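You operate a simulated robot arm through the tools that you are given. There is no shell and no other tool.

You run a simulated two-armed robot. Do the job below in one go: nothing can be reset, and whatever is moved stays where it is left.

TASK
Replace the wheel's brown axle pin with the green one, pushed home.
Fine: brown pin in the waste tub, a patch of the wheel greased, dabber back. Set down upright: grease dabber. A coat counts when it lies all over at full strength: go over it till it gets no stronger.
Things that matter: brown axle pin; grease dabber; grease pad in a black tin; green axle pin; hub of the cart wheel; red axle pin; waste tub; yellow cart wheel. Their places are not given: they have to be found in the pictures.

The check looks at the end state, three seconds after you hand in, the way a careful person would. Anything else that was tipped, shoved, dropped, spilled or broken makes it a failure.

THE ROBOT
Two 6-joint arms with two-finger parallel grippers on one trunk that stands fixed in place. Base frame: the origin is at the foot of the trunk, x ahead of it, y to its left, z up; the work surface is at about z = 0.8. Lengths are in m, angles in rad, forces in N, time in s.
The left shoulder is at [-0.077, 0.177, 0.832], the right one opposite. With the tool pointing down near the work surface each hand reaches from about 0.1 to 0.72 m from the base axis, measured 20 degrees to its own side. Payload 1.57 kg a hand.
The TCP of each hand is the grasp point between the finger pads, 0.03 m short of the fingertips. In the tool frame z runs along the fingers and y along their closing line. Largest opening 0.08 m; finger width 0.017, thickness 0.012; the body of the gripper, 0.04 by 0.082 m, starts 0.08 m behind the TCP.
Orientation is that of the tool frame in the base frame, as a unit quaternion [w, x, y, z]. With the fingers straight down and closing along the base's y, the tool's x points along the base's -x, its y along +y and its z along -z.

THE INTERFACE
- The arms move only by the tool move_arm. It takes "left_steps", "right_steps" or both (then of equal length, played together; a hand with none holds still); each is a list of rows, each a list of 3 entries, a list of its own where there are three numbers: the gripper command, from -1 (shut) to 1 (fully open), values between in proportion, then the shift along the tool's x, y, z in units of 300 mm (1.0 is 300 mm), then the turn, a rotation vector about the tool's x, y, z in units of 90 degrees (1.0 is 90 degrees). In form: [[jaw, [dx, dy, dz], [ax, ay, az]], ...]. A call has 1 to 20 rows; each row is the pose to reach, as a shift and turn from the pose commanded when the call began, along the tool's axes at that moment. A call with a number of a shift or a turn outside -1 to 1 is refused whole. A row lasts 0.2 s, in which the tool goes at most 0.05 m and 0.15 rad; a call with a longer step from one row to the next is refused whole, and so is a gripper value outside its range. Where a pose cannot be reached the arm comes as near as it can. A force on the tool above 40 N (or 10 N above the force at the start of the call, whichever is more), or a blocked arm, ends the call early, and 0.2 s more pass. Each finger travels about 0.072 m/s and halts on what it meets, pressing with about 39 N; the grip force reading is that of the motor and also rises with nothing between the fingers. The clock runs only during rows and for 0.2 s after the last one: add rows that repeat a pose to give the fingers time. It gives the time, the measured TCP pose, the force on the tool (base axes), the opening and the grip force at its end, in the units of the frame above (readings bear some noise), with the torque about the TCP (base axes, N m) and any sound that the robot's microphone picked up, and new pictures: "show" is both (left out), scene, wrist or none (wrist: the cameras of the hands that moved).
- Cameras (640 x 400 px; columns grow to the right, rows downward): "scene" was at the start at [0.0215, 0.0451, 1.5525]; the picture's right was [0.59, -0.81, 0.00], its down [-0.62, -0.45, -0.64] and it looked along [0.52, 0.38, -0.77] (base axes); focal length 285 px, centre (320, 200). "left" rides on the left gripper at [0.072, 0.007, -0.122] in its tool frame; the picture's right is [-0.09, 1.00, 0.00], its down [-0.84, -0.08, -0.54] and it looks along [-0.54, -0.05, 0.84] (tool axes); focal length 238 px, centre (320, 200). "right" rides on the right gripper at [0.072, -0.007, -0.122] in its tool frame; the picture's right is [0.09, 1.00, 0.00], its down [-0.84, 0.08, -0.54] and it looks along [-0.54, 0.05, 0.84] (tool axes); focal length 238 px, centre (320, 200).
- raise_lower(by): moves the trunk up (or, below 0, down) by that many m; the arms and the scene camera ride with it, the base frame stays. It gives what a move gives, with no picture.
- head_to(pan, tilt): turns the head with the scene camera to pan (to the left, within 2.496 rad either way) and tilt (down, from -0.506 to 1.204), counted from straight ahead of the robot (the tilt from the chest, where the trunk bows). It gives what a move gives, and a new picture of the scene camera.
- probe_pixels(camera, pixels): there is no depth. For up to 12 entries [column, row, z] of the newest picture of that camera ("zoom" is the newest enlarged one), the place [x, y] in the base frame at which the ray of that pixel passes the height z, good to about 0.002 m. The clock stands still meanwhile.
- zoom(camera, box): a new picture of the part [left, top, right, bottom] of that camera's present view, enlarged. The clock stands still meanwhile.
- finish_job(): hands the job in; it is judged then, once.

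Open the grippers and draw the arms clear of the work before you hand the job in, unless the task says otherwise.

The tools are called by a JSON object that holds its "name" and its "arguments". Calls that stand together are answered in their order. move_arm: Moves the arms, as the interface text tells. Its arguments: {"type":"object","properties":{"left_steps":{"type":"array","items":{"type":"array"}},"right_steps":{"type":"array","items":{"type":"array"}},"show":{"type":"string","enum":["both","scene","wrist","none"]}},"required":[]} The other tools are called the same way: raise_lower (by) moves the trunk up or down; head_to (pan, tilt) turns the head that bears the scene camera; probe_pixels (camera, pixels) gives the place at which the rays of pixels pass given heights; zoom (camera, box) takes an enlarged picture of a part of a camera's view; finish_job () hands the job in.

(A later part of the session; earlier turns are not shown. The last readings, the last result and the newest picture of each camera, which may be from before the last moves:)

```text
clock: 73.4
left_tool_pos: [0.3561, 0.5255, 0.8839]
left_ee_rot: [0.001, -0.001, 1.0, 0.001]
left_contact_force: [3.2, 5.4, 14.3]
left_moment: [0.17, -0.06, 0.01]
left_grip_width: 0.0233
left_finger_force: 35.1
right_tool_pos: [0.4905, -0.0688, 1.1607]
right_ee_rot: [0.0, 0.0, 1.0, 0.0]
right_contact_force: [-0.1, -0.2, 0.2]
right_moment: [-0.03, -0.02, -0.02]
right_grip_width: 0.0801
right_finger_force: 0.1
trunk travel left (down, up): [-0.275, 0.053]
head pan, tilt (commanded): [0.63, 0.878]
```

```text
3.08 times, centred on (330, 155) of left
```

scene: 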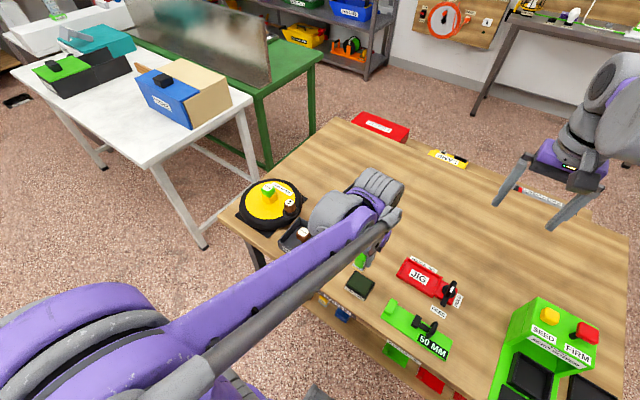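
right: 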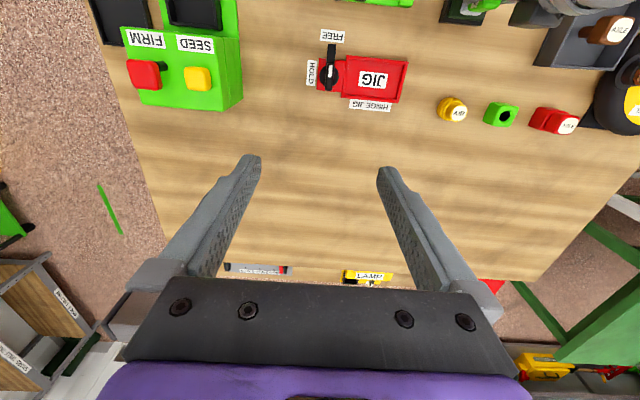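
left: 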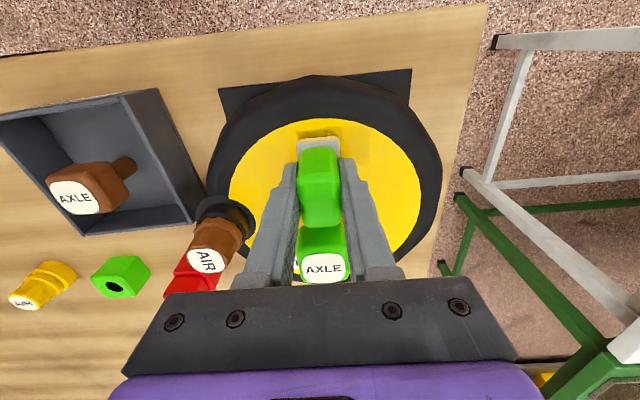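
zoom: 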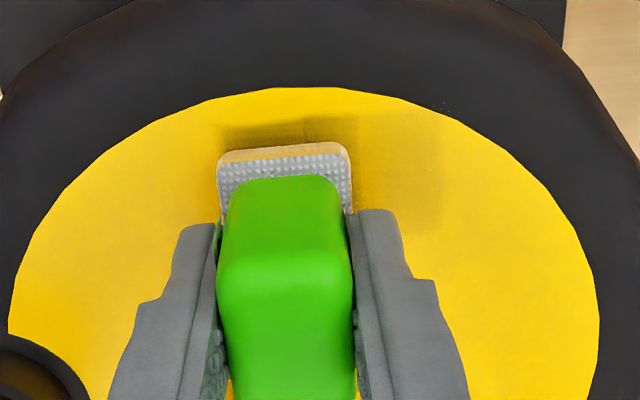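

Now a coat shows: darker behind the dabber (zoom ~218–357) and lighter to its right up to ~440. I lift away to see the patch in full.

{"name": "move_arm", "arguments": {"left_steps": [[-0.8, [0, 0, -0.02], [0, 0, 0]], [-0.8, [0, 0, -0.1], [0, 0, 0]], [-0.8, [0, 0, -0.2], [0, 0, 0]], [-0.8, [0, -0.12, -0.255], [0, 0, 0]], [-0.8, [0, -0.25, -0.255], [0, 0, 0]], [-0.8, [0, -0.25, -0.255], [0, 0, 0]]], "show": "wrist"}}

{"name": "zoom", "arguments": {"camera": "left", "box": [350, 80, 460, 170]}}

```text
clock: 74.8
left_tool_pos: [0.3558, 0.4492, 0.9599]
left_ee_rot: [0.001, -0.001, 1.0, 0.0]
left_contact_force: [-0.2, 0.3, 0.2]
left_moment: [0.05, -0.02, -0.03]
left_grip_width: 0.0228
left_finger_force: 35.3
right_tool_pos: [0.4903, -0.0661, 1.1595]
right_ee_rot: [0.0, 0.0, 1.0, -0.001]
right_contact_force: [-0.7, -0.3, 0.8]
right_moment: [0.04, 0.0, 0.0]
right_grip_width: 0.08
right_finger_force: 0.2
trunk travel left (down, up): [-0.275, 0.053]
head pan, tilt (commanded): [0.63, 0.878]
```

left: 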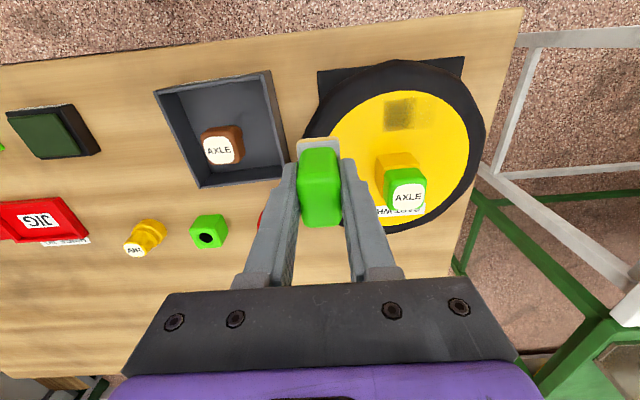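

```text
4.44 times, centred on (405, 125) of left
```

zoom: 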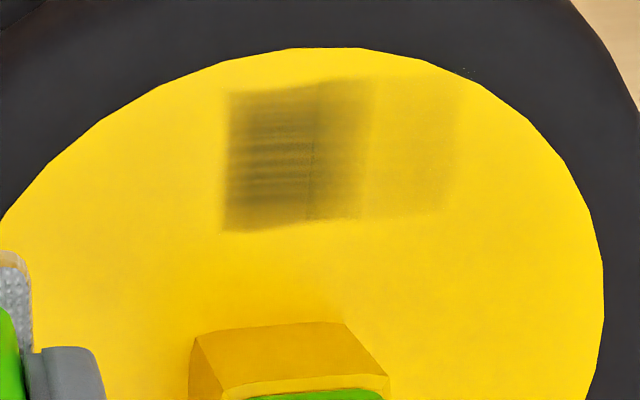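

The patch is now plain: dark at left (zoom 225–370), lighter at right (370–465), rows 78–230. I probe its corners.

{"name": "probe_pixels", "arguments": {"camera": "left", "pixels": [[383.6, 100.2, 0.84], [437.7, 97, 0.84], [435.4, 128.4, 0.84], [382.9, 131.8, 0.84], [403.2, 99, 0.84], [401, 130, 0.84], [416.3, 98, 0.84], [413, 129.5, 0.84]]}}

{"name": "zoom", "arguments": {"camera": "left", "box": [375, 90, 445, 140]}}

```text
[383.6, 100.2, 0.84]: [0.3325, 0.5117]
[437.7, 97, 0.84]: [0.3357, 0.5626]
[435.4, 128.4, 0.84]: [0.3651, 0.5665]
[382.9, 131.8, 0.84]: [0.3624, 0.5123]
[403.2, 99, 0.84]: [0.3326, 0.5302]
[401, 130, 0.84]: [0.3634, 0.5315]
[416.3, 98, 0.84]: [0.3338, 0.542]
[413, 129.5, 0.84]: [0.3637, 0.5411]
```

```text
8.00 times, centred on (410, 115) of left
```

zoom: 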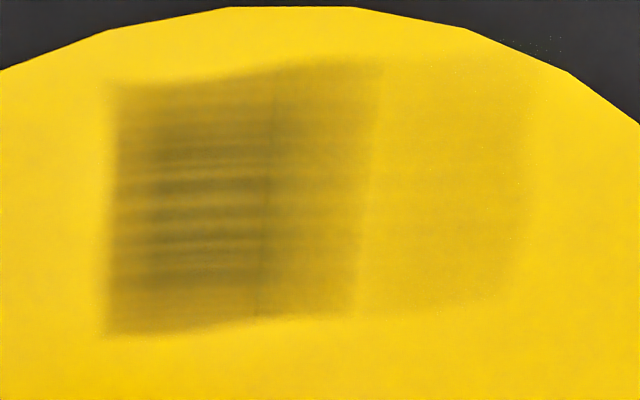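

Patch measures roughly 0.05 × 0.03 m, centred near (0.349, 0.538); its right part is light. I rub again with strokes along y from 0.520 to 0.550 at x≈0.352 with light pressure.

{"name": "move_arm", "arguments": {"left_steps": [[-0.8, [0.005, 0.12, 0], [0, 0, 0]], [-0.8, [0.0117, 0.2333, 0], [0, 0, 0]], [-0.8, [0.0117, 0.2333, 0.12], [0, 0, 0]], [-0.8, [0.0117, 0.2333, 0.21], [0, 0, 0]], [-0.8, [0.0117, 0.2333, 0.246], [0, 0, 0]], [-0.8, [0.0117, 0.2333, 0.2545], [0, 0, 0]], [-0.8, [0.0117, 0.25, 0.2545], [0, 0, 0]], [-0.8, [0.0117, 0.27, 0.2545], [0, 0, 0]], [-0.8, [0.0117, 0.29, 0.2545], [0, 0, 0]], [-0.8, [0.0117, 0.31, 0.2545], [0, 0, 0]], [-0.8, [0.0117, 0.3333, 0.2545], [0, 0, 0]], [-0.8, [0.0117, 0.31, 0.2545], [0, 0, 0]], [-0.8, [0.0117, 0.29, 0.2545], [0, 0, 0]], [-0.8, [0.0117, 0.27, 0.2545], [0, 0, 0]], [-0.8, [0.0117, 0.25, 0.2545], [0, 0, 0]], [-0.8, [0.0117, 0.2333, 0.2545], [0, 0, 0]], [-0.8, [0.0117, 0.26, 0.2545], [0, 0, 0]], [-0.8, [0.0117, 0.29, 0.2545], [0, 0, 0]], [-0.8, [0.0117, 0.3, 0.2545], [0, 0, 0]]], "show": "wrist"}}

{"name": "zoom", "arguments": {"camera": "left", "box": [260, 90, 400, 220]}}

```text
clock: 78.8
left_tool_pos: [0.3512, 0.5408, 0.8844]
left_ee_rot: [0.0, 0.001, 1.0, 0.0]
left_contact_force: [0.1, -0.5, -0.9]
left_moment: [0.03, -0.03, 0.01]
left_grip_width: 0.0231
left_finger_force: 36.0
right_tool_pos: [0.49, -0.0672, 1.1603]
right_ee_rot: [0.001, 0.0, 1.0, 0.0]
right_contact_force: [0.0, -0.1, 0.3]
right_moment: [0.06, -0.02, -0.02]
right_grip_width: 0.0801
right_finger_force: 0.1
trunk travel left (down, up): [-0.275, 0.053]
head pan, tilt (commanded): [0.63, 0.878]
```

left: 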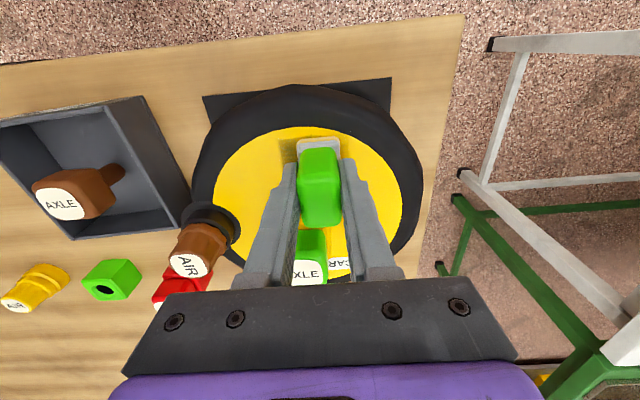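

```text
3.08 times, centred on (330, 155) of left
```

zoom: 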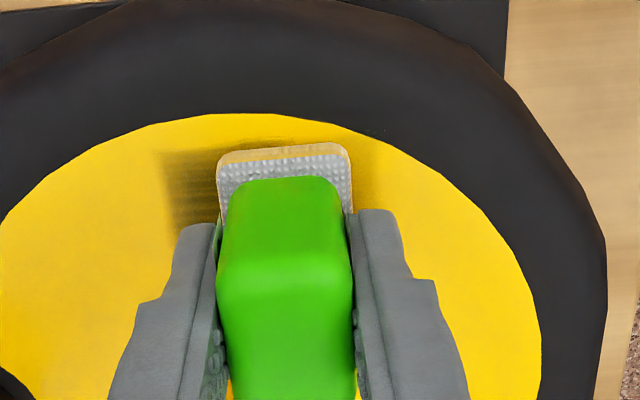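

Not touching at this height. I lower by 0.3 mm steps to find light contact at this spot.

{"name": "move_arm", "arguments": {"left_steps": [[-0.8, [0, 0, 0.001], [0, 0, 0]], [-0.8, [0, 0, 0.002], [0, 0, 0]], [-0.8, [0, 0, 0.002], [0, 0, 0]]], "show": "none"}}

```text
clock: 79.6
left_tool_pos: [0.3526, 0.5402, 0.8835]
left_ee_rot: [0.0, 0.0, 1.0, 0.001]
left_contact_force: [1.1, 1.5, 6.5]
left_moment: [-0.01, -0.03, 0.0]
left_grip_width: 0.0233
left_finger_force: 35.5
right_tool_pos: [0.4904, -0.0678, 1.16]
right_ee_rot: [0.0, 0.0, 1.0, -0.001]
right_contact_force: [0.5, 1.0, -0.3]
right_moment: [-0.02, 0.02, 0.04]
right_grip_width: 0.0801
right_finger_force: 0.1
trunk travel left (down, up): [-0.275, 0.053]
head pan, tilt (commanded): [0.63, 0.878]
```

6.5 N of light contact. I rub along y between 0.516 and 0.552 at this height.

{"name": "move_arm", "arguments": {"left_steps": [[-0.8, [0, 0.013, 0.0006], [0, 0, 0]], [-0.8, [0, 0.027, 0.0006], [0, 0, 0]], [-0.8, [0, 0.04, 0.0006], [0, 0, 0]], [-0.8, [0, 0.02, 0.0006], [0, 0, 0]], [-0.8, [0, 0.0, 0.0006], [0, 0, 0]], [-0.8, [0, -0.02, 0.0006], [0, 0, 0]], [-0.8, [0, -0.04, 0.0006], [0, 0, 0]], [-0.8, [0, -0.06, 0.0006], [0, 0, 0]], [-0.8, [0, -0.08, 0.0006], [0, 0, 0]], [-0.8, [0.008, -0.08, 0.0006], [0, 0, 0]], [-0.8, [0.008, -0.06, 0.0006], [0, 0, 0]], [-0.8, [0.008, -0.04, 0.0006], [0, 0, 0]], [-0.8, [0.008, -0.02, 0.0006], [0, 0, 0]], [-0.8, [0.008, 0, 0.0006], [0, 0, 0]], [-0.8, [0.008, 0.02, 0.0006], [0, 0, 0]], [-0.8, [0.008, 0.035, 0.0006], [0, 0, 0]], [-0.8, [0.008, 0.02, 0.0006], [0, 0, 0]], [-0.8, [0.008, 0, 0.0006], [0, 0, 0]]], "show": "wrist"}}

{"name": "zoom", "arguments": {"camera": "left", "box": [260, 90, 400, 220]}}

```text
clock: 83.4
left_tool_pos: [0.3488, 0.541, 0.884]
left_ee_rot: [0.0, -0.001, 1.0, 0.001]
left_contact_force: [0.0, 11.8, 17.9]
left_moment: [0.43, 0.0, -0.04]
left_grip_width: 0.0233
left_finger_force: 35.2
right_tool_pos: [0.4889, -0.0679, 1.1612]
right_ee_rot: [0.001, -0.001, 1.0, 0.0]
right_contact_force: [0.7, 0.3, -0.8]
right_moment: [-0.04, 0.02, -0.01]
right_grip_width: 0.0799
right_finger_force: 0.0
trunk travel left (down, up): [-0.275, 0.053]
head pan, tilt (commanded): [0.63, 0.878]
```

left: 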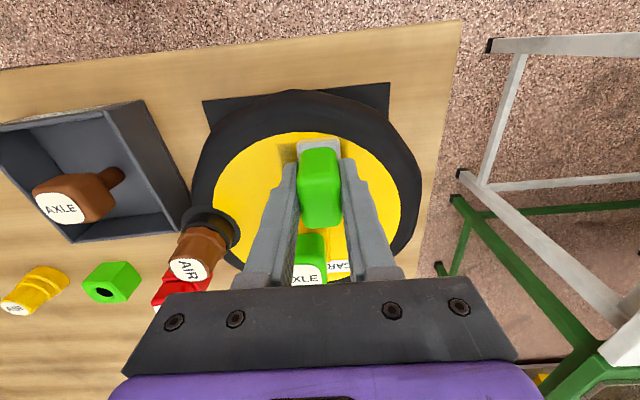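

```text
3.08 times, centred on (330, 155) of left
```

zoom: 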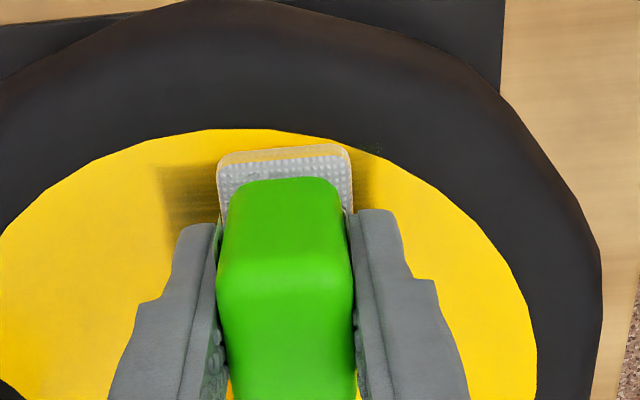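

Contact 18 N with friction; coat visible on both sides. I lift away to view the whole patch.

{"name": "move_arm", "arguments": {"left_steps": [[-0.8, [0, 0, -0.02], [0, 0, 0]], [-0.8, [0, 0, -0.1], [0, 0, 0]], [-0.8, [0, 0, -0.2], [0, 0, 0]], [-0.8, [0, -0.14, -0.257], [0, 0, 0]], [-0.8, [0, -0.29, -0.257], [0, 0, 0]], [-0.8, [0, -0.3, -0.257], [0, 0, 0]], [-0.8, [0, -0.3, -0.257], [0, 0, 0]]], "show": "wrist"}}

{"name": "zoom", "arguments": {"camera": "left", "box": [365, 80, 455, 150]}}

```text
clock: 85.0
left_tool_pos: [0.3501, 0.4486, 0.9607]
left_ee_rot: [0.0, 0.0, 1.0, 0.001]
left_contact_force: [1.0, -0.6, -0.3]
left_moment: [-0.01, 0.02, -0.03]
left_grip_width: 0.0231
left_finger_force: 35.5
right_tool_pos: [0.4897, -0.0672, 1.1599]
right_ee_rot: [0.0, 0.0, 1.0, 0.0]
right_contact_force: [0.3, 0.2, 0.0]
right_moment: [0.0, 0.03, 0.04]
right_grip_width: 0.0802
right_finger_force: 0.0
trunk travel left (down, up): [-0.275, 0.053]
head pan, tilt (commanded): [0.63, 0.878]
```

left: 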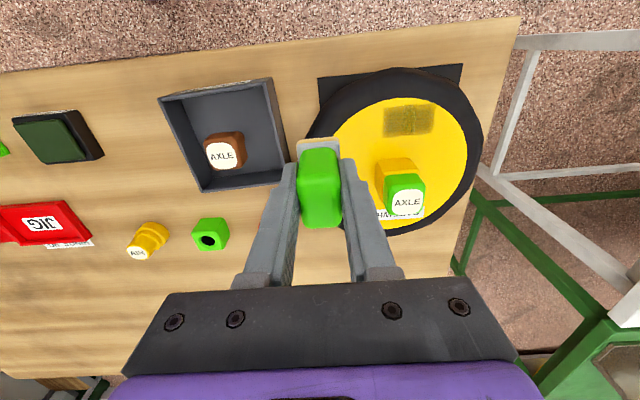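

```text
5.71 times, centred on (410, 115) of left
```

zoom: 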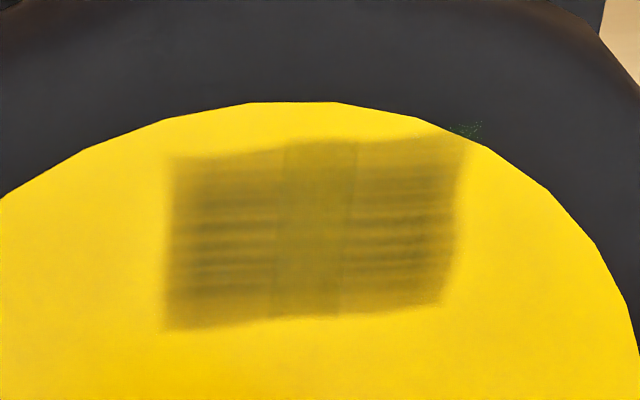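

The coat now reads as two overlapping squares (zoom 165–355 and 275–465). I zoom closer to judge strength.

{"name": "zoom", "arguments": {"camera": "left", "box": [375, 95, 445, 140]}}

{"name": "probe_pixels", "arguments": {"camera": "left", "pixels": [[382.9, 107.6, 0.838], [435.4, 102.7, 0.838], [431, 133.4, 0.838], [382.3, 137.8, 0.838], [402.1, 106, 0.838], [416.1, 104.5, 0.838]]}}

```text
8.89 times, centred on (410, 118) of left
```

zoom: 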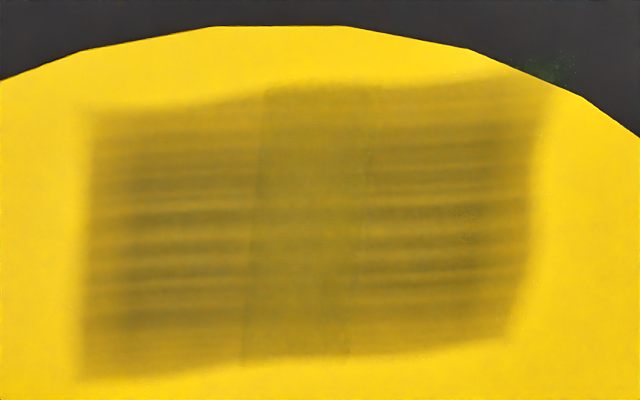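

```text
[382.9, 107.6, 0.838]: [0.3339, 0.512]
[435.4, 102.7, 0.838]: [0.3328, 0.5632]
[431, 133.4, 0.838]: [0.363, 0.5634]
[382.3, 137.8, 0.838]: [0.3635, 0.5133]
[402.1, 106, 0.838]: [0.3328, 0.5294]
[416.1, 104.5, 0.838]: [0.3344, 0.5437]
```

The patch is about 50 × 30 mm (x 0.3335–0.363, y 0.5125–0.563), streaky in its outer thirds. I reload the dabber and go over it again.

{"name": "move_arm", "arguments": {"left_steps": [[-0.8, [0.005, -0.15, 0], [0, 0, 0]], [-0.8, [0.01, -0.3, 0], [0, 0, 0]], [-0.8, [0.015, -0.45, 0], [0, 0, 0]], [-0.8, [0.02, -0.6, 0], [0, 0, 0]], [-0.8, [0.025, -0.75, 0], [0, 0, 0]], [-0.8, [0.03, -0.9, 0], [0, 0, 0]], [-0.8, [0.0303, -1.0, 0], [0, 0, 0]], [-0.8, [0.0303, -1.0, 0.1], [0, 0, 0]], [-0.8, [0.0303, -1.0, 0.2], [0, 0, 0]], [-0.8, [0.0303, -1.0, 0.28], [0, 0, 0]], [-0.8, [0.0303, -1.0, 0.28], [0, 0, 0]]], "show": "both"}}

{"name": "zoom", "arguments": {"camera": "scene", "box": [240, 180, 290, 225]}}

{"name": "zoom", "arguments": {"camera": "left", "box": [260, 100, 380, 220]}}

```text
clock: 87.4
left_tool_pos: [0.3416, 0.1483, 0.8759]
left_ee_rot: [0.0, -0.001, 1.0, -0.001]
left_contact_force: [-0.7, 0.2, 0.1]
left_moment: [0.0, -0.01, -0.01]
left_grip_width: 0.023
left_finger_force: 35.5
right_tool_pos: [0.4896, -0.0663, 1.161]
right_ee_rot: [0.0, -0.001, 1.0, 0.0]
right_contact_force: [-0.6, 0.4, 0.3]
right_moment: [0.0, -0.01, 0.02]
right_grip_width: 0.0796
right_finger_force: 0.1
trunk travel left (down, up): [-0.275, 0.053]
head pan, tilt (commanded): [0.63, 0.878]
```

scene: 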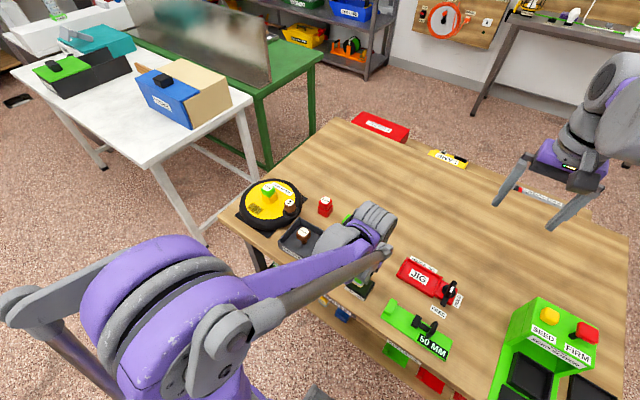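
left: 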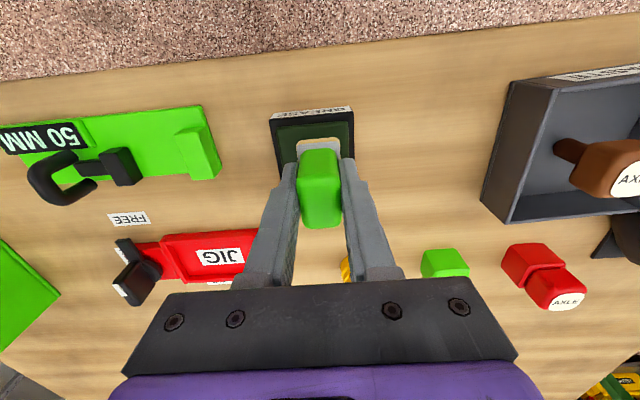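

```text
8.89 times, centred on (265, 202) of scene
```

zoom: 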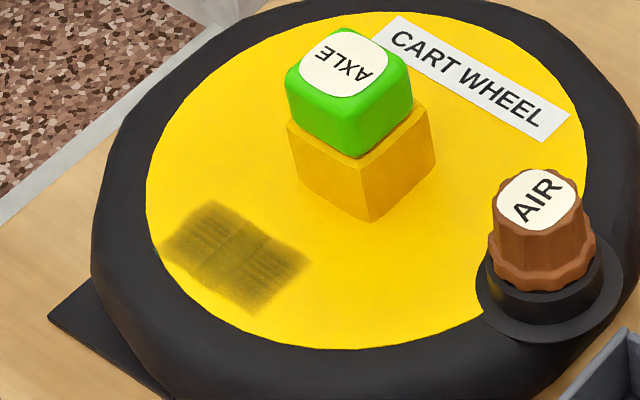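

```text
3.33 times, centred on (320, 160) of left
```

zoom: 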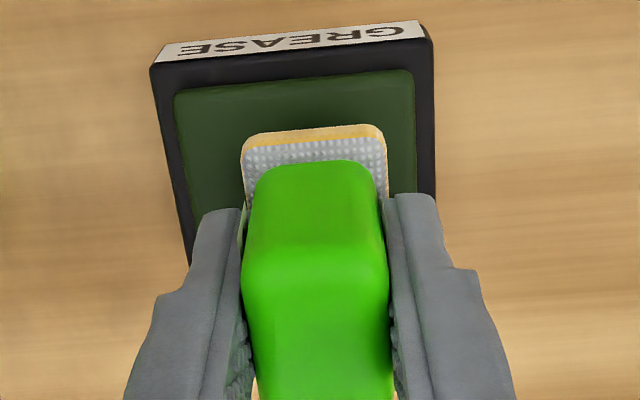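

{"name": "zoom", "arguments": {"camera": "scene", "box": [248, 198, 270, 216]}}

```text
16.00 times, centred on (259, 207) of scene
```

zoom: 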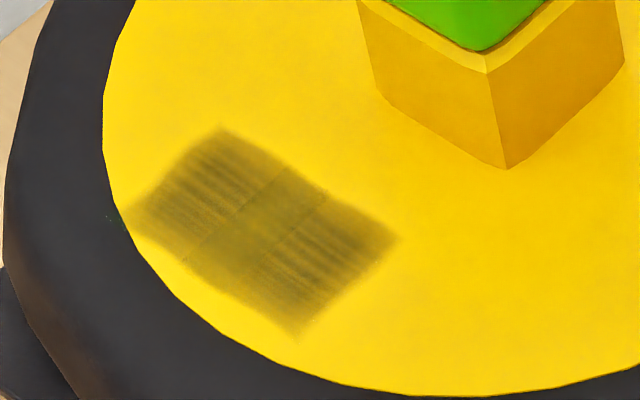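

The patch's ends are streaky and the middle even but paler. I press lightly on the pad to reload.

{"name": "move_arm", "arguments": {"left_steps": [[-0.8, [0, -0.0157, 0.012], [0, 0, 0]], [-0.8, [0, -0.0157, 0.022], [0, 0, 0]], [-0.8, [0, -0.0157, 0.026], [0, 0, 0]], [-0.8, [0, -0.0157, 0.028], [0, 0, 0]], [-0.8, [0, -0.0157, 0.028], [0, 0, 0]], [-0.8, [0, -0.0157, 0.028], [0, 0, 0]]], "show": "none"}}

```text
clock: 88.8
left_tool_pos: [0.3405, 0.1448, 0.8685]
left_ee_rot: [0.0, -0.001, 1.0, 0.0]
left_contact_force: [0.3, -0.5, -0.3]
left_moment: [0.01, 0.0, -0.01]
left_grip_width: 0.0234
left_finger_force: 35.7
right_tool_pos: [0.4886, -0.0687, 1.1598]
right_ee_rot: [0.0, 0.0, 1.0, 0.0]
right_contact_force: [-0.2, 0.4, -0.4]
right_moment: [-0.02, 0.01, -0.03]
right_grip_width: 0.0799
right_finger_force: 0.1
trunk travel left (down, up): [-0.275, 0.053]
head pan, tilt (commanded): [0.63, 0.878]
```

{"name": "move_arm", "arguments": {"left_steps": [[-0.8, [0, 0, 0.0015], [0, 0, 0]], [-0.8, [0, 0, 0.003], [0, 0, 0]], [-0.8, [0, 0, 0.0045], [0, 0, 0]], [-0.8, [0, 0, 0.0045], [0, 0, 0]]], "show": "none"}}

```text
clock: 89.8
left_tool_pos: [0.3399, 0.1451, 0.8666]
left_ee_rot: [0.0, -0.001, 1.0, 0.0]
left_contact_force: [1.1, 2.9, 4.5]
left_moment: [0.15, -0.07, 0.02]
left_grip_width: 0.0231
left_finger_force: 35.2
right_tool_pos: [0.4888, -0.0663, 1.1603]
right_ee_rot: [0.0, 0.0, 1.0, 0.0]
right_contact_force: [-0.1, 1.4, 0.0]
right_moment: [0.03, 0.01, 0.01]
right_grip_width: 0.0803
right_finger_force: 0.1
trunk travel left (down, up): [-0.275, 0.053]
head pan, tilt (commanded): [0.63, 0.878]
```

4.5 N; I add 0.3 mm, hold a moment, then lift off and head back to the wheel.

{"name": "move_arm", "arguments": {"left_steps": [[-0.8, [0, 0, 0.0012], [0, 0, 0]], [-0.8, [0, 0, 0.0012], [0, 0, 0]], [-0.8, [0, 0, 0.0012], [0, 0, 0]], [-0.8, [0, 0, -0.02], [0, 0, 0]], [-0.8, [0, 0, -0.15], [0, 0, 0]], [-0.8, [0, 0, -0.3075], [0, 0, 0]], [-0.8, [-0.005, 0.14, -0.3075], [0, 0, 0]], [-0.8, [-0.01, 0.29, -0.3075], [0, 0, 0]], [-0.8, [-0.02, 0.44, -0.3075], [0, 0, 0]], [-0.8, [-0.03, 0.59, -0.3075], [0, 0, 0]], [-0.8, [-0.035, 0.74, -0.3075], [0, 0, 0]], [-0.8, [-0.038, 0.88, -0.3075], [0, 0, 0]], [-0.8, [-0.038, 0.98, -0.3075], [0, 0, 0]], [-0.8, [-0.038, 1.0, -0.3075], [0, 0, 0]], [-0.8, [-0.038, 1.0, -0.3075], [0, 0, 0]]], "show": "wrist"}}

{"name": "zoom", "arguments": {"camera": "left", "box": [365, 80, 455, 150]}}

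```text
clock: 93.0
left_tool_pos: [0.3514, 0.4462, 0.9579]
left_ee_rot: [0.0, 0.001, 1.0, 0.0]
left_contact_force: [0.1, 0.3, -0.3]
left_moment: [0.01, 0.0, -0.01]
left_grip_width: 0.0233
left_finger_force: 35.6
right_tool_pos: [0.4886, -0.0684, 1.16]
right_ee_rot: [-0.001, 0.0, 1.0, 0.0]
right_contact_force: [-0.2, 0.3, -0.5]
right_moment: [-0.04, -0.02, 0.01]
right_grip_width: 0.08
right_finger_force: 0.0
trunk travel left (down, up): [-0.275, 0.053]
head pan, tilt (commanded): [0.63, 0.878]
```

left: 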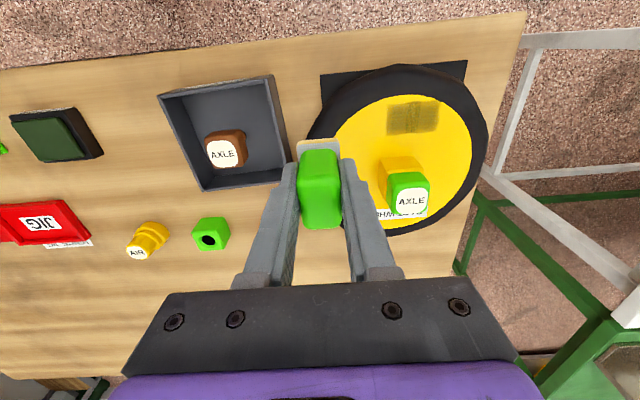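

```text
5.71 times, centred on (410, 115) of left
```

zoom: 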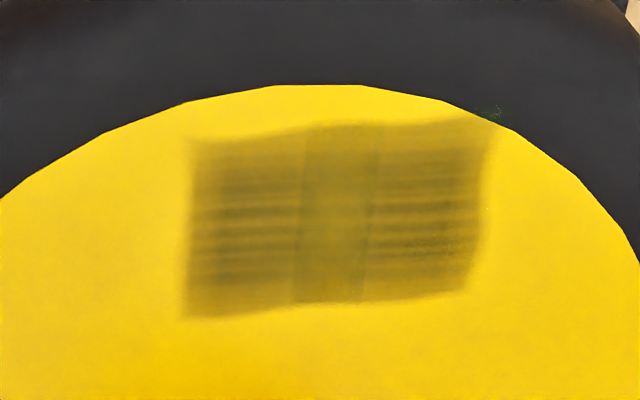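

I return over the patch at (0.3505, 0.530) and lower to just above contact.

{"name": "move_arm", "arguments": {"left_steps": [[-0.8, [0.0047, 0.14, 0], [0, 0, 0]], [-0.8, [0.0047, 0.2823, 0], [0, 0, 0]], [-0.8, [0.0047, 0.2823, 0.12], [0, 0, 0]], [-0.8, [0.0047, 0.2823, 0.21], [0, 0, 0]], [-0.8, [0.0047, 0.2823, 0.243], [0, 0, 0]], [-0.8, [0.0047, 0.2823, 0.25], [0, 0, 0]], [-0.8, [0.0047, 0.2823, 0.2525], [0, 0, 0]], [-0.8, [0.0047, 0.2823, 0.2525], [0, 0, 0]]], "show": "none"}}

```text
clock: 94.8
left_tool_pos: [0.3502, 0.5303, 0.8831]
left_ee_rot: [0.0, 0.0, 1.0, -0.001]
left_contact_force: [2.3, 0.3, 5.8]
left_moment: [0.02, -0.12, 0.0]
left_grip_width: 0.0233
left_finger_force: 35.3
right_tool_pos: [0.4888, -0.0679, 1.16]
right_ee_rot: [0.0, 0.0, 1.0, -0.001]
right_contact_force: [0.2, 0.4, 0.4]
right_moment: [0.02, 0.02, -0.03]
right_grip_width: 0.08
right_finger_force: 0.0
trunk travel left (down, up): [-0.275, 0.053]
head pan, tilt (commanded): [0.63, 0.878]
```

5.8 N contact. I stroke along y between 0.524 and 0.551 twice.

{"name": "move_arm", "arguments": {"left_steps": [[-0.8, [0, 0.015, 0.0004], [0, 0, 0]], [-0.8, [0, 0.03, 0.0004], [0, 0, 0]], [-0.8, [0, 0.045, 0.0004], [0, 0, 0]], [-0.8, [0, 0.06, 0.0004], [0, 0, 0]], [-0.8, [0, 0.07, 0.0004], [0, 0, 0]], [-0.8, [0, 0.055, 0.0004], [0, 0, 0]], [-0.8, [0, 0.04, 0.0004], [0, 0, 0]], [-0.8, [0, 0.02, 0.0004], [0, 0, 0]], [-0.8, [0, 0, 0.0004], [0, 0, 0]], [-0.8, [0, -0.02, 0.0004], [0, 0, 0]], [-0.8, [0, 0, 0.0004], [0, 0, 0]], [-0.8, [0, 0.02, 0.0004], [0, 0, 0]], [-0.8, [0, 0.04, 0.0004], [0, 0, 0]], [-0.8, [0, 0.06, 0.0004], [0, 0, 0]], [-0.8, [0, 0.07, 0.0004], [0, 0, 0]], [-0.8, [0, 0.05, 0.0004], [0, 0, 0]], [-0.8, [0, 0.03, 0.0004], [0, 0, 0]], [-0.8, [0, 0.01, 0.0004], [0, 0, 0]], [-0.8, [0, -0.01, 0.0004], [0, 0, 0]], [-0.8, [0, 0, 0.0004], [0, 0, 0]]], "show": "none"}}

{"name": "move_arm", "arguments": {"left_steps": [[-0.8, [0, 0, -0.02], [0, 0, 0]], [-0.8, [0, 0, -0.1], [0, 0, 0]], [-0.8, [0, 0, -0.2], [0, 0, 0]], [-0.8, [0, -0.13, -0.257], [0, 0, 0]], [-0.8, [0, -0.28, -0.257], [0, 0, 0]], [-0.8, [0, -0.28, -0.257], [0, 0, 0]]], "show": "wrist"}}

{"name": "zoom", "arguments": {"camera": "left", "box": [365, 80, 455, 150]}}

```text
clock: 99.0
left_tool_pos: [0.35, 0.5285, 0.8846]
left_ee_rot: [0.0, 0.001, 1.0, -0.001]
left_contact_force: [-1.0, 7.7, 23.4]
left_moment: [0.22, 0.05, 0.03]
left_grip_width: 0.0233
left_finger_force: 35.8
right_tool_pos: [0.4895, -0.0685, 1.1605]
right_ee_rot: [0.001, 0.001, 1.0, 0.0]
right_contact_force: [-0.1, 0.0, 0.0]
right_moment: [-0.01, 0.0, -0.01]
right_grip_width: 0.08
right_finger_force: 0.1
trunk travel left (down, up): [-0.275, 0.053]
head pan, tilt (commanded): [0.63, 0.878]
```

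```text
clock: 100.4
left_tool_pos: [0.3503, 0.4467, 0.9591]
left_ee_rot: [0.0, 0.0, 1.0, 0.0]
left_contact_force: [-0.2, 0.6, -0.5]
left_moment: [0.0, 0.0, 0.0]
left_grip_width: 0.0232
left_finger_force: 35.4
right_tool_pos: [0.49, -0.0673, 1.16]
right_ee_rot: [0.0, 0.0, 1.0, 0.0]
right_contact_force: [-1.2, 0.8, 0.3]
right_moment: [0.03, 0.0, -0.05]
right_grip_width: 0.08
right_finger_force: 0.0
trunk travel left (down, up): [-0.275, 0.053]
head pan, tilt (commanded): [0.63, 0.878]
```

left: 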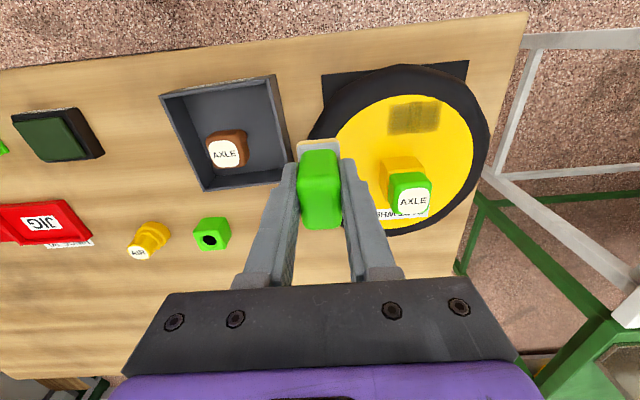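

```text
5.71 times, centred on (410, 115) of left
```

zoom: 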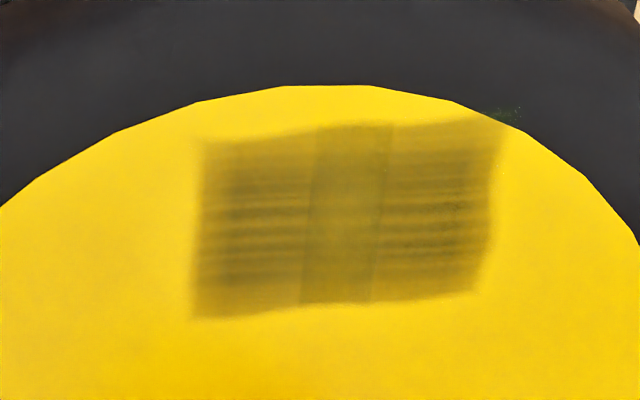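

The patch looks nearly unchanged from the last pass. I zoom in at the same scale as before to compare tones.

{"name": "zoom", "arguments": {"camera": "left", "box": [378, 95, 448, 140]}}

```text
8.89 times, centred on (413, 118) of left
```

zoom: 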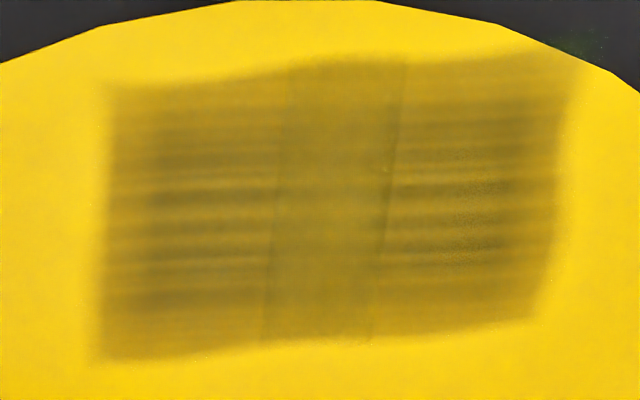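

Tone is even but not clearly darker. I do a firmer, longer reload on the pad with a tighter grip to test whether the coat gets stronger.

{"name": "move_arm", "arguments": {"left_steps": [[-1, [0.005, -0.15, 0], [0, 0, 0]], [-1, [0.01, -0.3, 0], [0, 0, 0]], [-1, [0.015, -0.45, 0], [0, 0, 0]], [-1, [0.02, -0.6, 0], [0, 0, 0]], [-1, [0.025, -0.75, 0], [0, 0, 0]], [-1, [0.03, -0.9, 0], [0, 0, 0]], [-1, [0.033, -1.0, 0], [0, 0, 0]], [-1, [0.033, -1.0, 0.1], [0, 0, 0]], [-1, [0.033, -1.0, 0.2], [0, 0, 0]], [-1, [0.033, -1.0, 0.28], [0, 0, 0]], [-1, [0.033, -1.0, 0.297], [0, 0, 0]], [-1, [0.033, -1.0, 0.305], [0, 0, 0]], [-1, [0.033, -1.0, 0.305], [0, 0, 0]]], "show": "scene"}}

{"name": "zoom", "arguments": {"camera": "scene", "box": [248, 198, 270, 216]}}

```text
clock: 103.2
left_tool_pos: [0.3405, 0.1457, 0.8672]
left_ee_rot: [-0.001, 0.0, 1.0, 0.0]
left_contact_force: [-0.1, -0.6, -0.9]
left_moment: [0.02, 0.03, -0.05]
left_grip_width: 0.0233
left_finger_force: 36.4
right_tool_pos: [0.4906, -0.0675, 1.161]
right_ee_rot: [0.0, 0.0, 1.0, 0.0]
right_contact_force: [-0.3, 0.1, -0.1]
right_moment: [0.0, -0.02, -0.02]
right_grip_width: 0.0801
right_finger_force: 0.0
trunk travel left (down, up): [-0.275, 0.053]
head pan, tilt (commanded): [0.63, 0.878]
```

scene: 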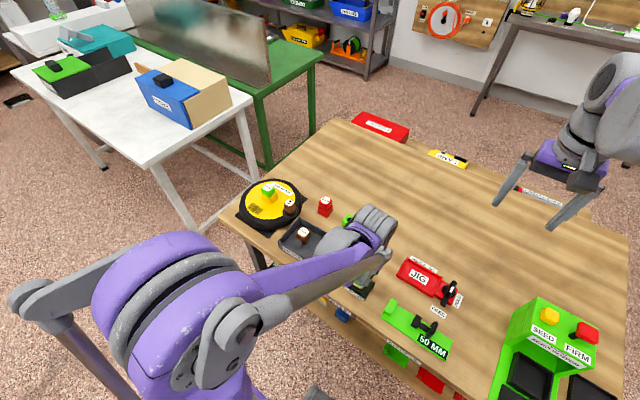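

```text
16.00 times, centred on (259, 207) of scene
```

zoom: 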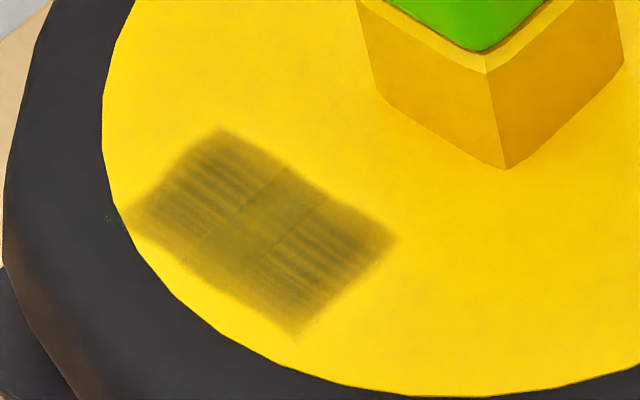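

The scene view shows the same tone as after the previous pass. I now press firmly on the pad.

{"name": "move_arm", "arguments": {"left_steps": [[-1, [0, 0, 0.003], [0, 0, 0]], [-1, [0, 0, 0.006], [0, 0, 0]], [-1, [0, 0, 0.008], [0, 0, 0]], [-1, [0, 0, 0.0095], [0, 0, 0]], [-1, [0, 0, 0.0095], [0, 0, 0]], [-1, [0, 0, 0.0095], [0, 0, 0]]], "show": "none"}}

```text
clock: 104.6
left_tool_pos: [0.3415, 0.147, 0.8662]
left_ee_rot: [0.001, -0.001, 1.0, 0.0]
left_contact_force: [5.1, 3.0, 36.5]
left_moment: [0.08, -0.17, 0.0]
left_grip_width: 0.0234
left_finger_force: 35.4
right_tool_pos: [0.489, -0.0684, 1.1611]
right_ee_rot: [0.001, 0.0, 1.0, 0.0]
right_contact_force: [-0.6, -0.2, 0.0]
right_moment: [-0.02, 0.03, 0.05]
right_grip_width: 0.0803
right_finger_force: 0.1
trunk travel left (down, up): [-0.275, 0.053]
head pan, tilt (commanded): [0.63, 0.878]
```

36 N, well loaded. Back to the wheel.

{"name": "move_arm", "arguments": {"left_steps": [[-1, [0, 0, -0.02], [0, 0, 0]], [-1, [0, 0, -0.15], [0, 0, 0]], [-1, [0, 0, -0.3144], [0, 0, 0]], [-1, [-0.005, 0.14, -0.3144], [0, 0, 0]], [-1, [-0.01, 0.29, -0.3144], [0, 0, 0]], [-1, [-0.02, 0.44, -0.3144], [0, 0, 0]], [-1, [-0.03, 0.59, -0.3144], [0, 0, 0]], [-1, [-0.033, 0.74, -0.3144], [0, 0, 0]], [-1, [-0.033, 0.88, -0.3144], [0, 0, 0]], [-1, [-0.033, 1.0, -0.3144], [0, 0, 0]], [-1, [-0.033, 1.0, -0.3144], [0, 0, 0]]], "show": "none"}}

{"name": "move_arm", "arguments": {"left_steps": [[-1, [0, 0.14, 0], [0, 0, 0]], [-1, [0, 0.2667, 0], [0, 0, 0]], [-1, [0, 0.2667, 0.12], [0, 0, 0]], [-1, [0, 0.2667, 0.21], [0, 0, 0]], [-1, [0, 0.2667, 0.245], [0, 0, 0]], [-1, [0, 0.2667, 0.255], [0, 0, 0]], [-1, [0, 0.2667, 0.2585], [0, 0, 0]], [-1, [0, 0.2667, 0.2585], [0, 0, 0]]], "show": "none"}}

```text
clock: 107.0
left_tool_pos: [0.3519, 0.4456, 0.9592]
left_ee_rot: [0.001, 0.0, 1.0, -0.001]
left_contact_force: [-0.1, 0.9, -1.1]
left_moment: [0.02, 0.03, -0.01]
left_grip_width: 0.0233
left_finger_force: 35.7
right_tool_pos: [0.4899, -0.0688, 1.1599]
right_ee_rot: [0.0, 0.0, 1.0, -0.001]
right_contact_force: [0.4, 0.3, -1.0]
right_moment: [-0.01, 0.0, 0.0]
right_grip_width: 0.0798
right_finger_force: 0.0
trunk travel left (down, up): [-0.275, 0.053]
head pan, tilt (commanded): [0.63, 0.878]
```

```text
clock: 108.8
left_tool_pos: [0.3485, 0.5261, 0.8839]
left_ee_rot: [0.001, -0.001, 1.0, 0.001]
left_contact_force: [1.2, 4.7, 20.3]
left_moment: [0.13, -0.07, 0.01]
left_grip_width: 0.0233
left_finger_force: 35.0
right_tool_pos: [0.4896, -0.0673, 1.1603]
right_ee_rot: [0.001, 0.001, 1.0, 0.0]
right_contact_force: [0.1, -0.1, 0.2]
right_moment: [0.02, -0.01, 0.01]
right_grip_width: 0.0801
right_finger_force: 0.1
trunk travel left (down, up): [-0.275, 0.053]
head pan, tilt (commanded): [0.63, 0.878]
```

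20 N contact at y=0.526. I stroke through to 0.551 and back, with a small x offset on the return.

{"name": "move_arm", "arguments": {"left_steps": [[-1, [0, 0.02, -0.0006], [0, 0, 0]], [-1, [0, 0.04, -0.0006], [0, 0, 0]], [-1, [0, 0.06, -0.0006], [0, 0, 0]], [-1, [0, 0.083, -0.0006], [0, 0, 0]], [-1, [0.01, 0.083, -0.0006], [0, 0, 0]], [-1, [0.01, 0.06, -0.0006], [0, 0, 0]], [-1, [0.01, 0.04, -0.0006], [0, 0, 0]], [-1, [0.01, 0.02, -0.0006], [0, 0, 0]], [-1, [0.01, 0, -0.0006], [0, 0, 0]], [-1, [0.01, -0.02, -0.0006], [0, 0, 0]], [-1, [-0.012, -0.02, -0.0006], [0, 0, 0]], [-1, [-0.012, 0, -0.0006], [0, 0, 0]], [-1, [-0.012, 0.02, -0.0006], [0, 0, 0]], [-1, [-0.012, 0.04, -0.0006], [0, 0, 0]], [-1, [-0.012, 0.06, -0.0006], [0, 0, 0]], [-1, [-0.012, 0.083, -0.0006], [0, 0, 0]], [-1, [0, 0.06, -0.0006], [0, 0, 0]], [-1, [0, 0.04, -0.0006], [0, 0, 0]], [-1, [0, 0.02, -0.0006], [0, 0, 0]], [-1, [0, 0, -0.0006], [0, 0, 0]]], "show": "none"}}

{"name": "move_arm", "arguments": {"left_steps": [[-1, [0, 0, -0.02], [0, 0, 0]], [-1, [0, 0, -0.1], [0, 0, 0]], [-1, [0, 0, -0.2], [0, 0, 0]], [-1, [0, -0.13, -0.2575], [0, 0, 0]], [-1, [0, -0.2667, -0.2575], [0, 0, 0]], [-1, [0, -0.2667, -0.2575], [0, 0, 0]]], "show": "wrist"}}

{"name": "zoom", "arguments": {"camera": "left", "box": [378, 95, 448, 140]}}

```text
clock: 112.5
left_tool_pos: [0.3512, 0.5472, 0.884]
left_ee_rot: [0.002, -0.002, 1.0, 0.005]
left_contact_force: [7.5, 3.2, 9.9]
left_moment: [0.03, -0.2, 0.08]
left_grip_width: 0.0232
left_finger_force: 35.7
right_tool_pos: [0.4904, -0.0681, 1.1606]
right_ee_rot: [0.0, 0.0, 1.0, 0.001]
right_contact_force: [1.1, 0.3, -0.4]
right_moment: [0.01, -0.01, 0.0]
right_grip_width: 0.0799
right_finger_force: 0.0
trunk travel left (down, up): [-0.275, 0.053]
head pan, tilt (commanded): [0.63, 0.878]
stopped in row 18 (left hand): the force on the tool passed its limit at 44 N (the readings are from after the stop); the commanded pose is now the measured one
```

```text
clock: 113.9
left_tool_pos: [0.3505, 0.4671, 0.9585]
left_ee_rot: [0.001, -0.001, 1.0, 0.005]
left_contact_force: [-0.6, -0.6, -1.0]
left_moment: [0.0, 0.02, 0.0]
left_grip_width: 0.0231
left_finger_force: 35.7
right_tool_pos: [0.4896, -0.0672, 1.1607]
right_ee_rot: [0.0, -0.001, 1.0, 0.0]
right_contact_force: [0.0, 0.6, -0.4]
right_moment: [-0.05, 0.04, -0.02]
right_grip_width: 0.0799
right_finger_force: 0.1
trunk travel left (down, up): [-0.275, 0.053]
head pan, tilt (commanded): [0.63, 0.878]
```

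left: 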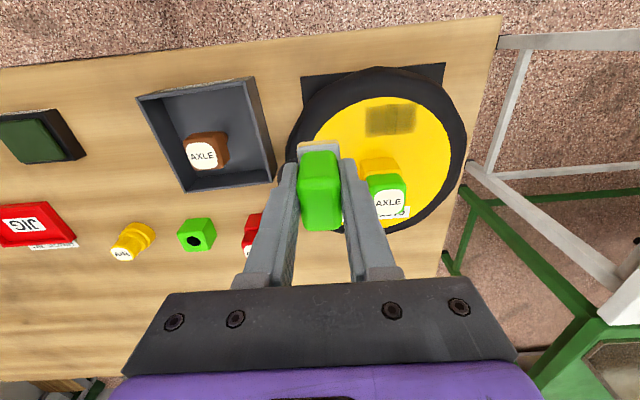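

```text
8.89 times, centred on (413, 118) of left
```

zoom: 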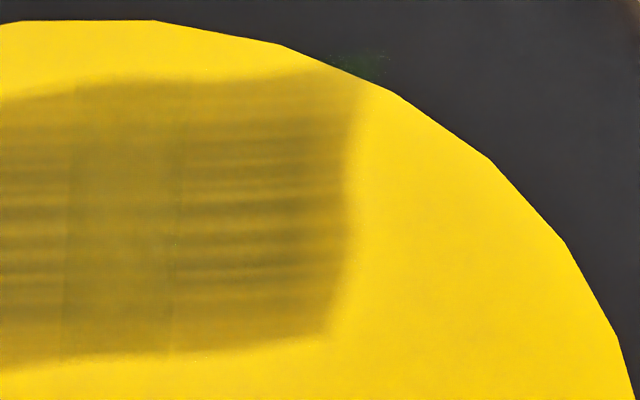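

A stroke reversal hit 44 N and stopped the rub; I've lifted clear. I check the whole patch, and that the wheel and dabber haven't shifted.

{"name": "zoom", "arguments": {"camera": "left", "box": [345, 85, 435, 155]}}

{"name": "zoom", "arguments": {"camera": "left", "box": [260, 110, 380, 230]}}

```text
5.71 times, centred on (390, 120) of left
```

zoom: 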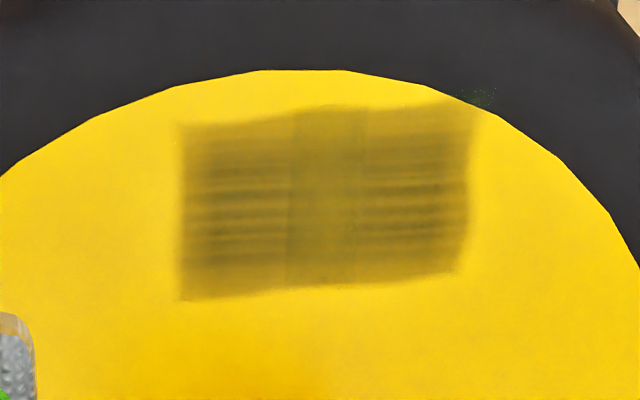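

```text
3.33 times, centred on (320, 170) of left
```

zoom: 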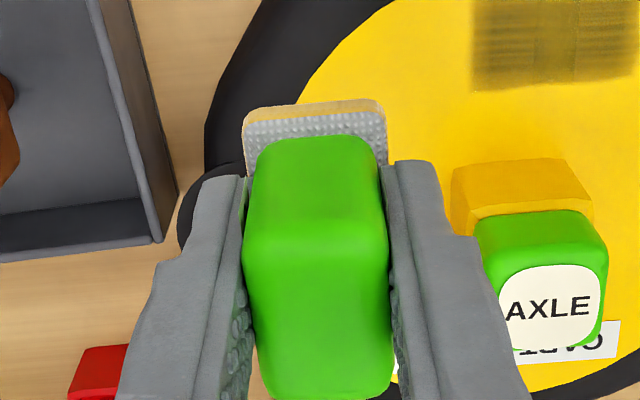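

The tone looks the same as before. To see whether it is saturated, I rub just the left third (y≈0.521) for a while and compare it with the right third.

{"name": "move_arm", "arguments": {"left_steps": [[-1, [0, 0.1, 0], [0, 0, 0]], [-1, [0, 0.18, 0], [0, 0, 0]], [-1, [0, 0.18, 0.12], [0, 0, 0]], [-1, [0, 0.18, 0.21], [0, 0, 0]], [-1, [0, 0.18, 0.245], [0, 0, 0]], [-1, [0, 0.18, 0.251], [0, 0, 0]], [-1, [0, 0.18, 0.254], [0, 0, 0]], [-1, [0, 0.18, 0.254], [0, 0, 0]]], "show": "none"}}

```text
clock: 115.7
left_tool_pos: [0.3497, 0.5211, 0.8841]
left_ee_rot: [0.002, -0.001, 1.0, 0.004]
left_contact_force: [1.0, -0.3, -0.2]
left_moment: [0.01, 0.02, -0.01]
left_grip_width: 0.0231
left_finger_force: 35.7
right_tool_pos: [0.4903, -0.0673, 1.1603]
right_ee_rot: [0.0, 0.0, 1.0, -0.001]
right_contact_force: [-1.2, 0.1, 0.1]
right_moment: [-0.01, 0.01, 0.0]
right_grip_width: 0.08
right_finger_force: 0.1
trunk travel left (down, up): [-0.275, 0.053]
head pan, tilt (commanded): [0.63, 0.878]
```

{"name": "move_arm", "arguments": {"left_steps": [[-1, [0, 0, 0.0015], [0, 0, 0]], [-1, [0, 0, 0.003], [0, 0, 0]], [-1, [0, 0, 0.0045], [0, 0, 0]], [-1, [0, 0, 0.0045], [0, 0, 0]]], "show": "none"}}

```text
clock: 116.7
left_tool_pos: [0.3498, 0.5203, 0.8837]
left_ee_rot: [0.002, -0.002, 1.0, 0.006]
left_contact_force: [-1.1, -0.2, 12.2]
left_moment: [-0.21, 0.09, -0.02]
left_grip_width: 0.023
left_finger_force: 35.8
right_tool_pos: [0.4889, -0.0687, 1.1602]
right_ee_rot: [0.001, 0.0, 1.0, -0.001]
right_contact_force: [0.5, 0.3, 0.1]
right_moment: [-0.01, -0.02, -0.03]
right_grip_width: 0.0799
right_finger_force: 0.1
trunk travel left (down, up): [-0.275, 0.053]
head pan, tilt (commanded): [0.63, 0.878]
```

12 N contact at y=0.521. I rub ±4 mm here for a couple of seconds.

{"name": "move_arm", "arguments": {"left_steps": [[-1, [0, 0.007, 0], [0, 0, 0]], [-1, [0, 0.013, 0], [0, 0, 0]], [-1, [0, 0.0, 0], [0, 0, 0]], [-1, [0, -0.01, 0], [0, 0, 0]], [-1, [0, 0, 0], [0, 0, 0]], [-1, [0, 0.013, 0], [0, 0, 0]], [-1, [0, 0, 0], [0, 0, 0]], [-1, [0, -0.01, 0], [0, 0, 0]], [-1, [0, 0, 0], [0, 0, 0]], [-1, [0, 0.013, 0], [0, 0, 0]], [-1, [0, 0, 0], [0, 0, 0]], [-1, [0, -0.01, 0], [0, 0, 0]], [-1, [0, 0, 0], [0, 0, 0]]], "show": "none"}}

{"name": "move_arm", "arguments": {"left_steps": [[-1, [0, 0, -0.02], [0, 0, 0]], [-1, [0, 0, -0.1], [0, 0, 0]], [-1, [0, 0, -0.2], [0, 0, 0]], [-1, [0, -0.13, -0.257], [0, 0, 0]], [-1, [0, -0.25, -0.257], [0, 0, 0]], [-1, [0, -0.25, -0.257], [0, 0, 0]]], "show": "wrist"}}

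{"name": "zoom", "arguments": {"camera": "left", "box": [365, 85, 455, 155]}}

```text
clock: 119.5
left_tool_pos: [0.3498, 0.5201, 0.8833]
left_ee_rot: [0.001, -0.001, 1.0, 0.004]
left_contact_force: [-4.1, 7.3, 23.4]
left_moment: [0.03, 0.26, -0.05]
left_grip_width: 0.0232
left_finger_force: 35.4
right_tool_pos: [0.4892, -0.0683, 1.1609]
right_ee_rot: [0.001, 0.001, 1.0, 0.0]
right_contact_force: [-0.5, 0.2, -0.3]
right_moment: [-0.01, 0.01, -0.01]
right_grip_width: 0.08
right_finger_force: 0.1
trunk travel left (down, up): [-0.275, 0.053]
head pan, tilt (commanded): [0.63, 0.878]
```

```text
clock: 120.9
left_tool_pos: [0.351, 0.4436, 0.96]
left_ee_rot: [0.002, -0.001, 1.0, 0.004]
left_contact_force: [0.3, 0.4, 0.0]
left_moment: [-0.04, -0.04, -0.03]
left_grip_width: 0.0233
left_finger_force: 35.9
right_tool_pos: [0.4901, -0.0685, 1.1599]
right_ee_rot: [-0.001, 0.0, 1.0, 0.0]
right_contact_force: [-0.8, 0.1, -0.3]
right_moment: [0.02, -0.03, 0.02]
right_grip_width: 0.08
right_finger_force: 0.2
trunk travel left (down, up): [-0.275, 0.053]
head pan, tilt (commanded): [0.63, 0.878]
```

left: 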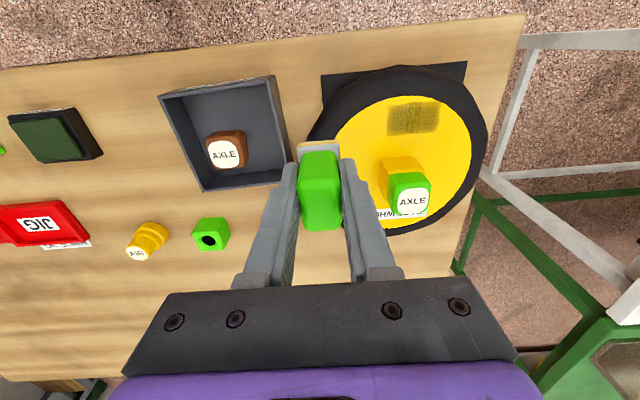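

```text
5.71 times, centred on (410, 120) of left
```

zoom: 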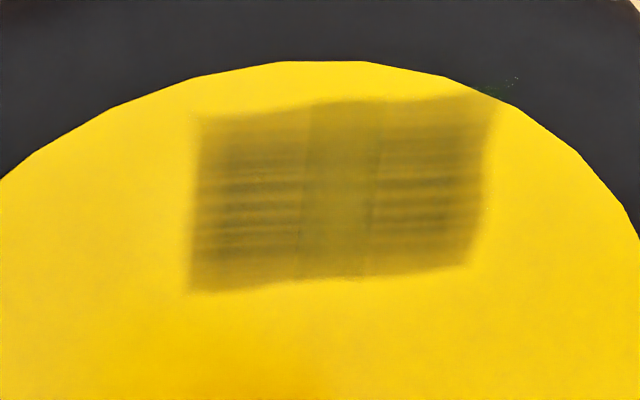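

No further change even after concentrated rubbing: the coat is saturated across the patch. Now to put the dabber back; first I take out the ~0.5° tilt picked up at the force stop and start moving back.

{"name": "move_arm", "arguments": {"left_steps": [[-1, [0, 0, -0.05], [0.005, 0, 0]], [-1, [0, 0, -0.05], [0.005, 0, 0]], [-1, [0, 0, -0.05], [0.005, 0, 0]]], "show": "none"}}

```text
clock: 121.7
left_tool_pos: [0.35, 0.4438, 0.9751]
left_ee_rot: [0.002, -0.002, 1.0, 0.001]
left_contact_force: [0.4, -0.8, -0.3]
left_moment: [0.01, -0.02, -0.01]
left_grip_width: 0.0232
left_finger_force: 35.5
right_tool_pos: [0.4897, -0.0673, 1.1603]
right_ee_rot: [0.0, 0.0, 1.0, 0.0]
right_contact_force: [0.6, -0.4, -0.2]
right_moment: [0.01, 0.02, 0.01]
right_grip_width: 0.0799
right_finger_force: 0.1
trunk travel left (down, up): [-0.275, 0.053]
head pan, tilt (commanded): [0.63, 0.878]
```

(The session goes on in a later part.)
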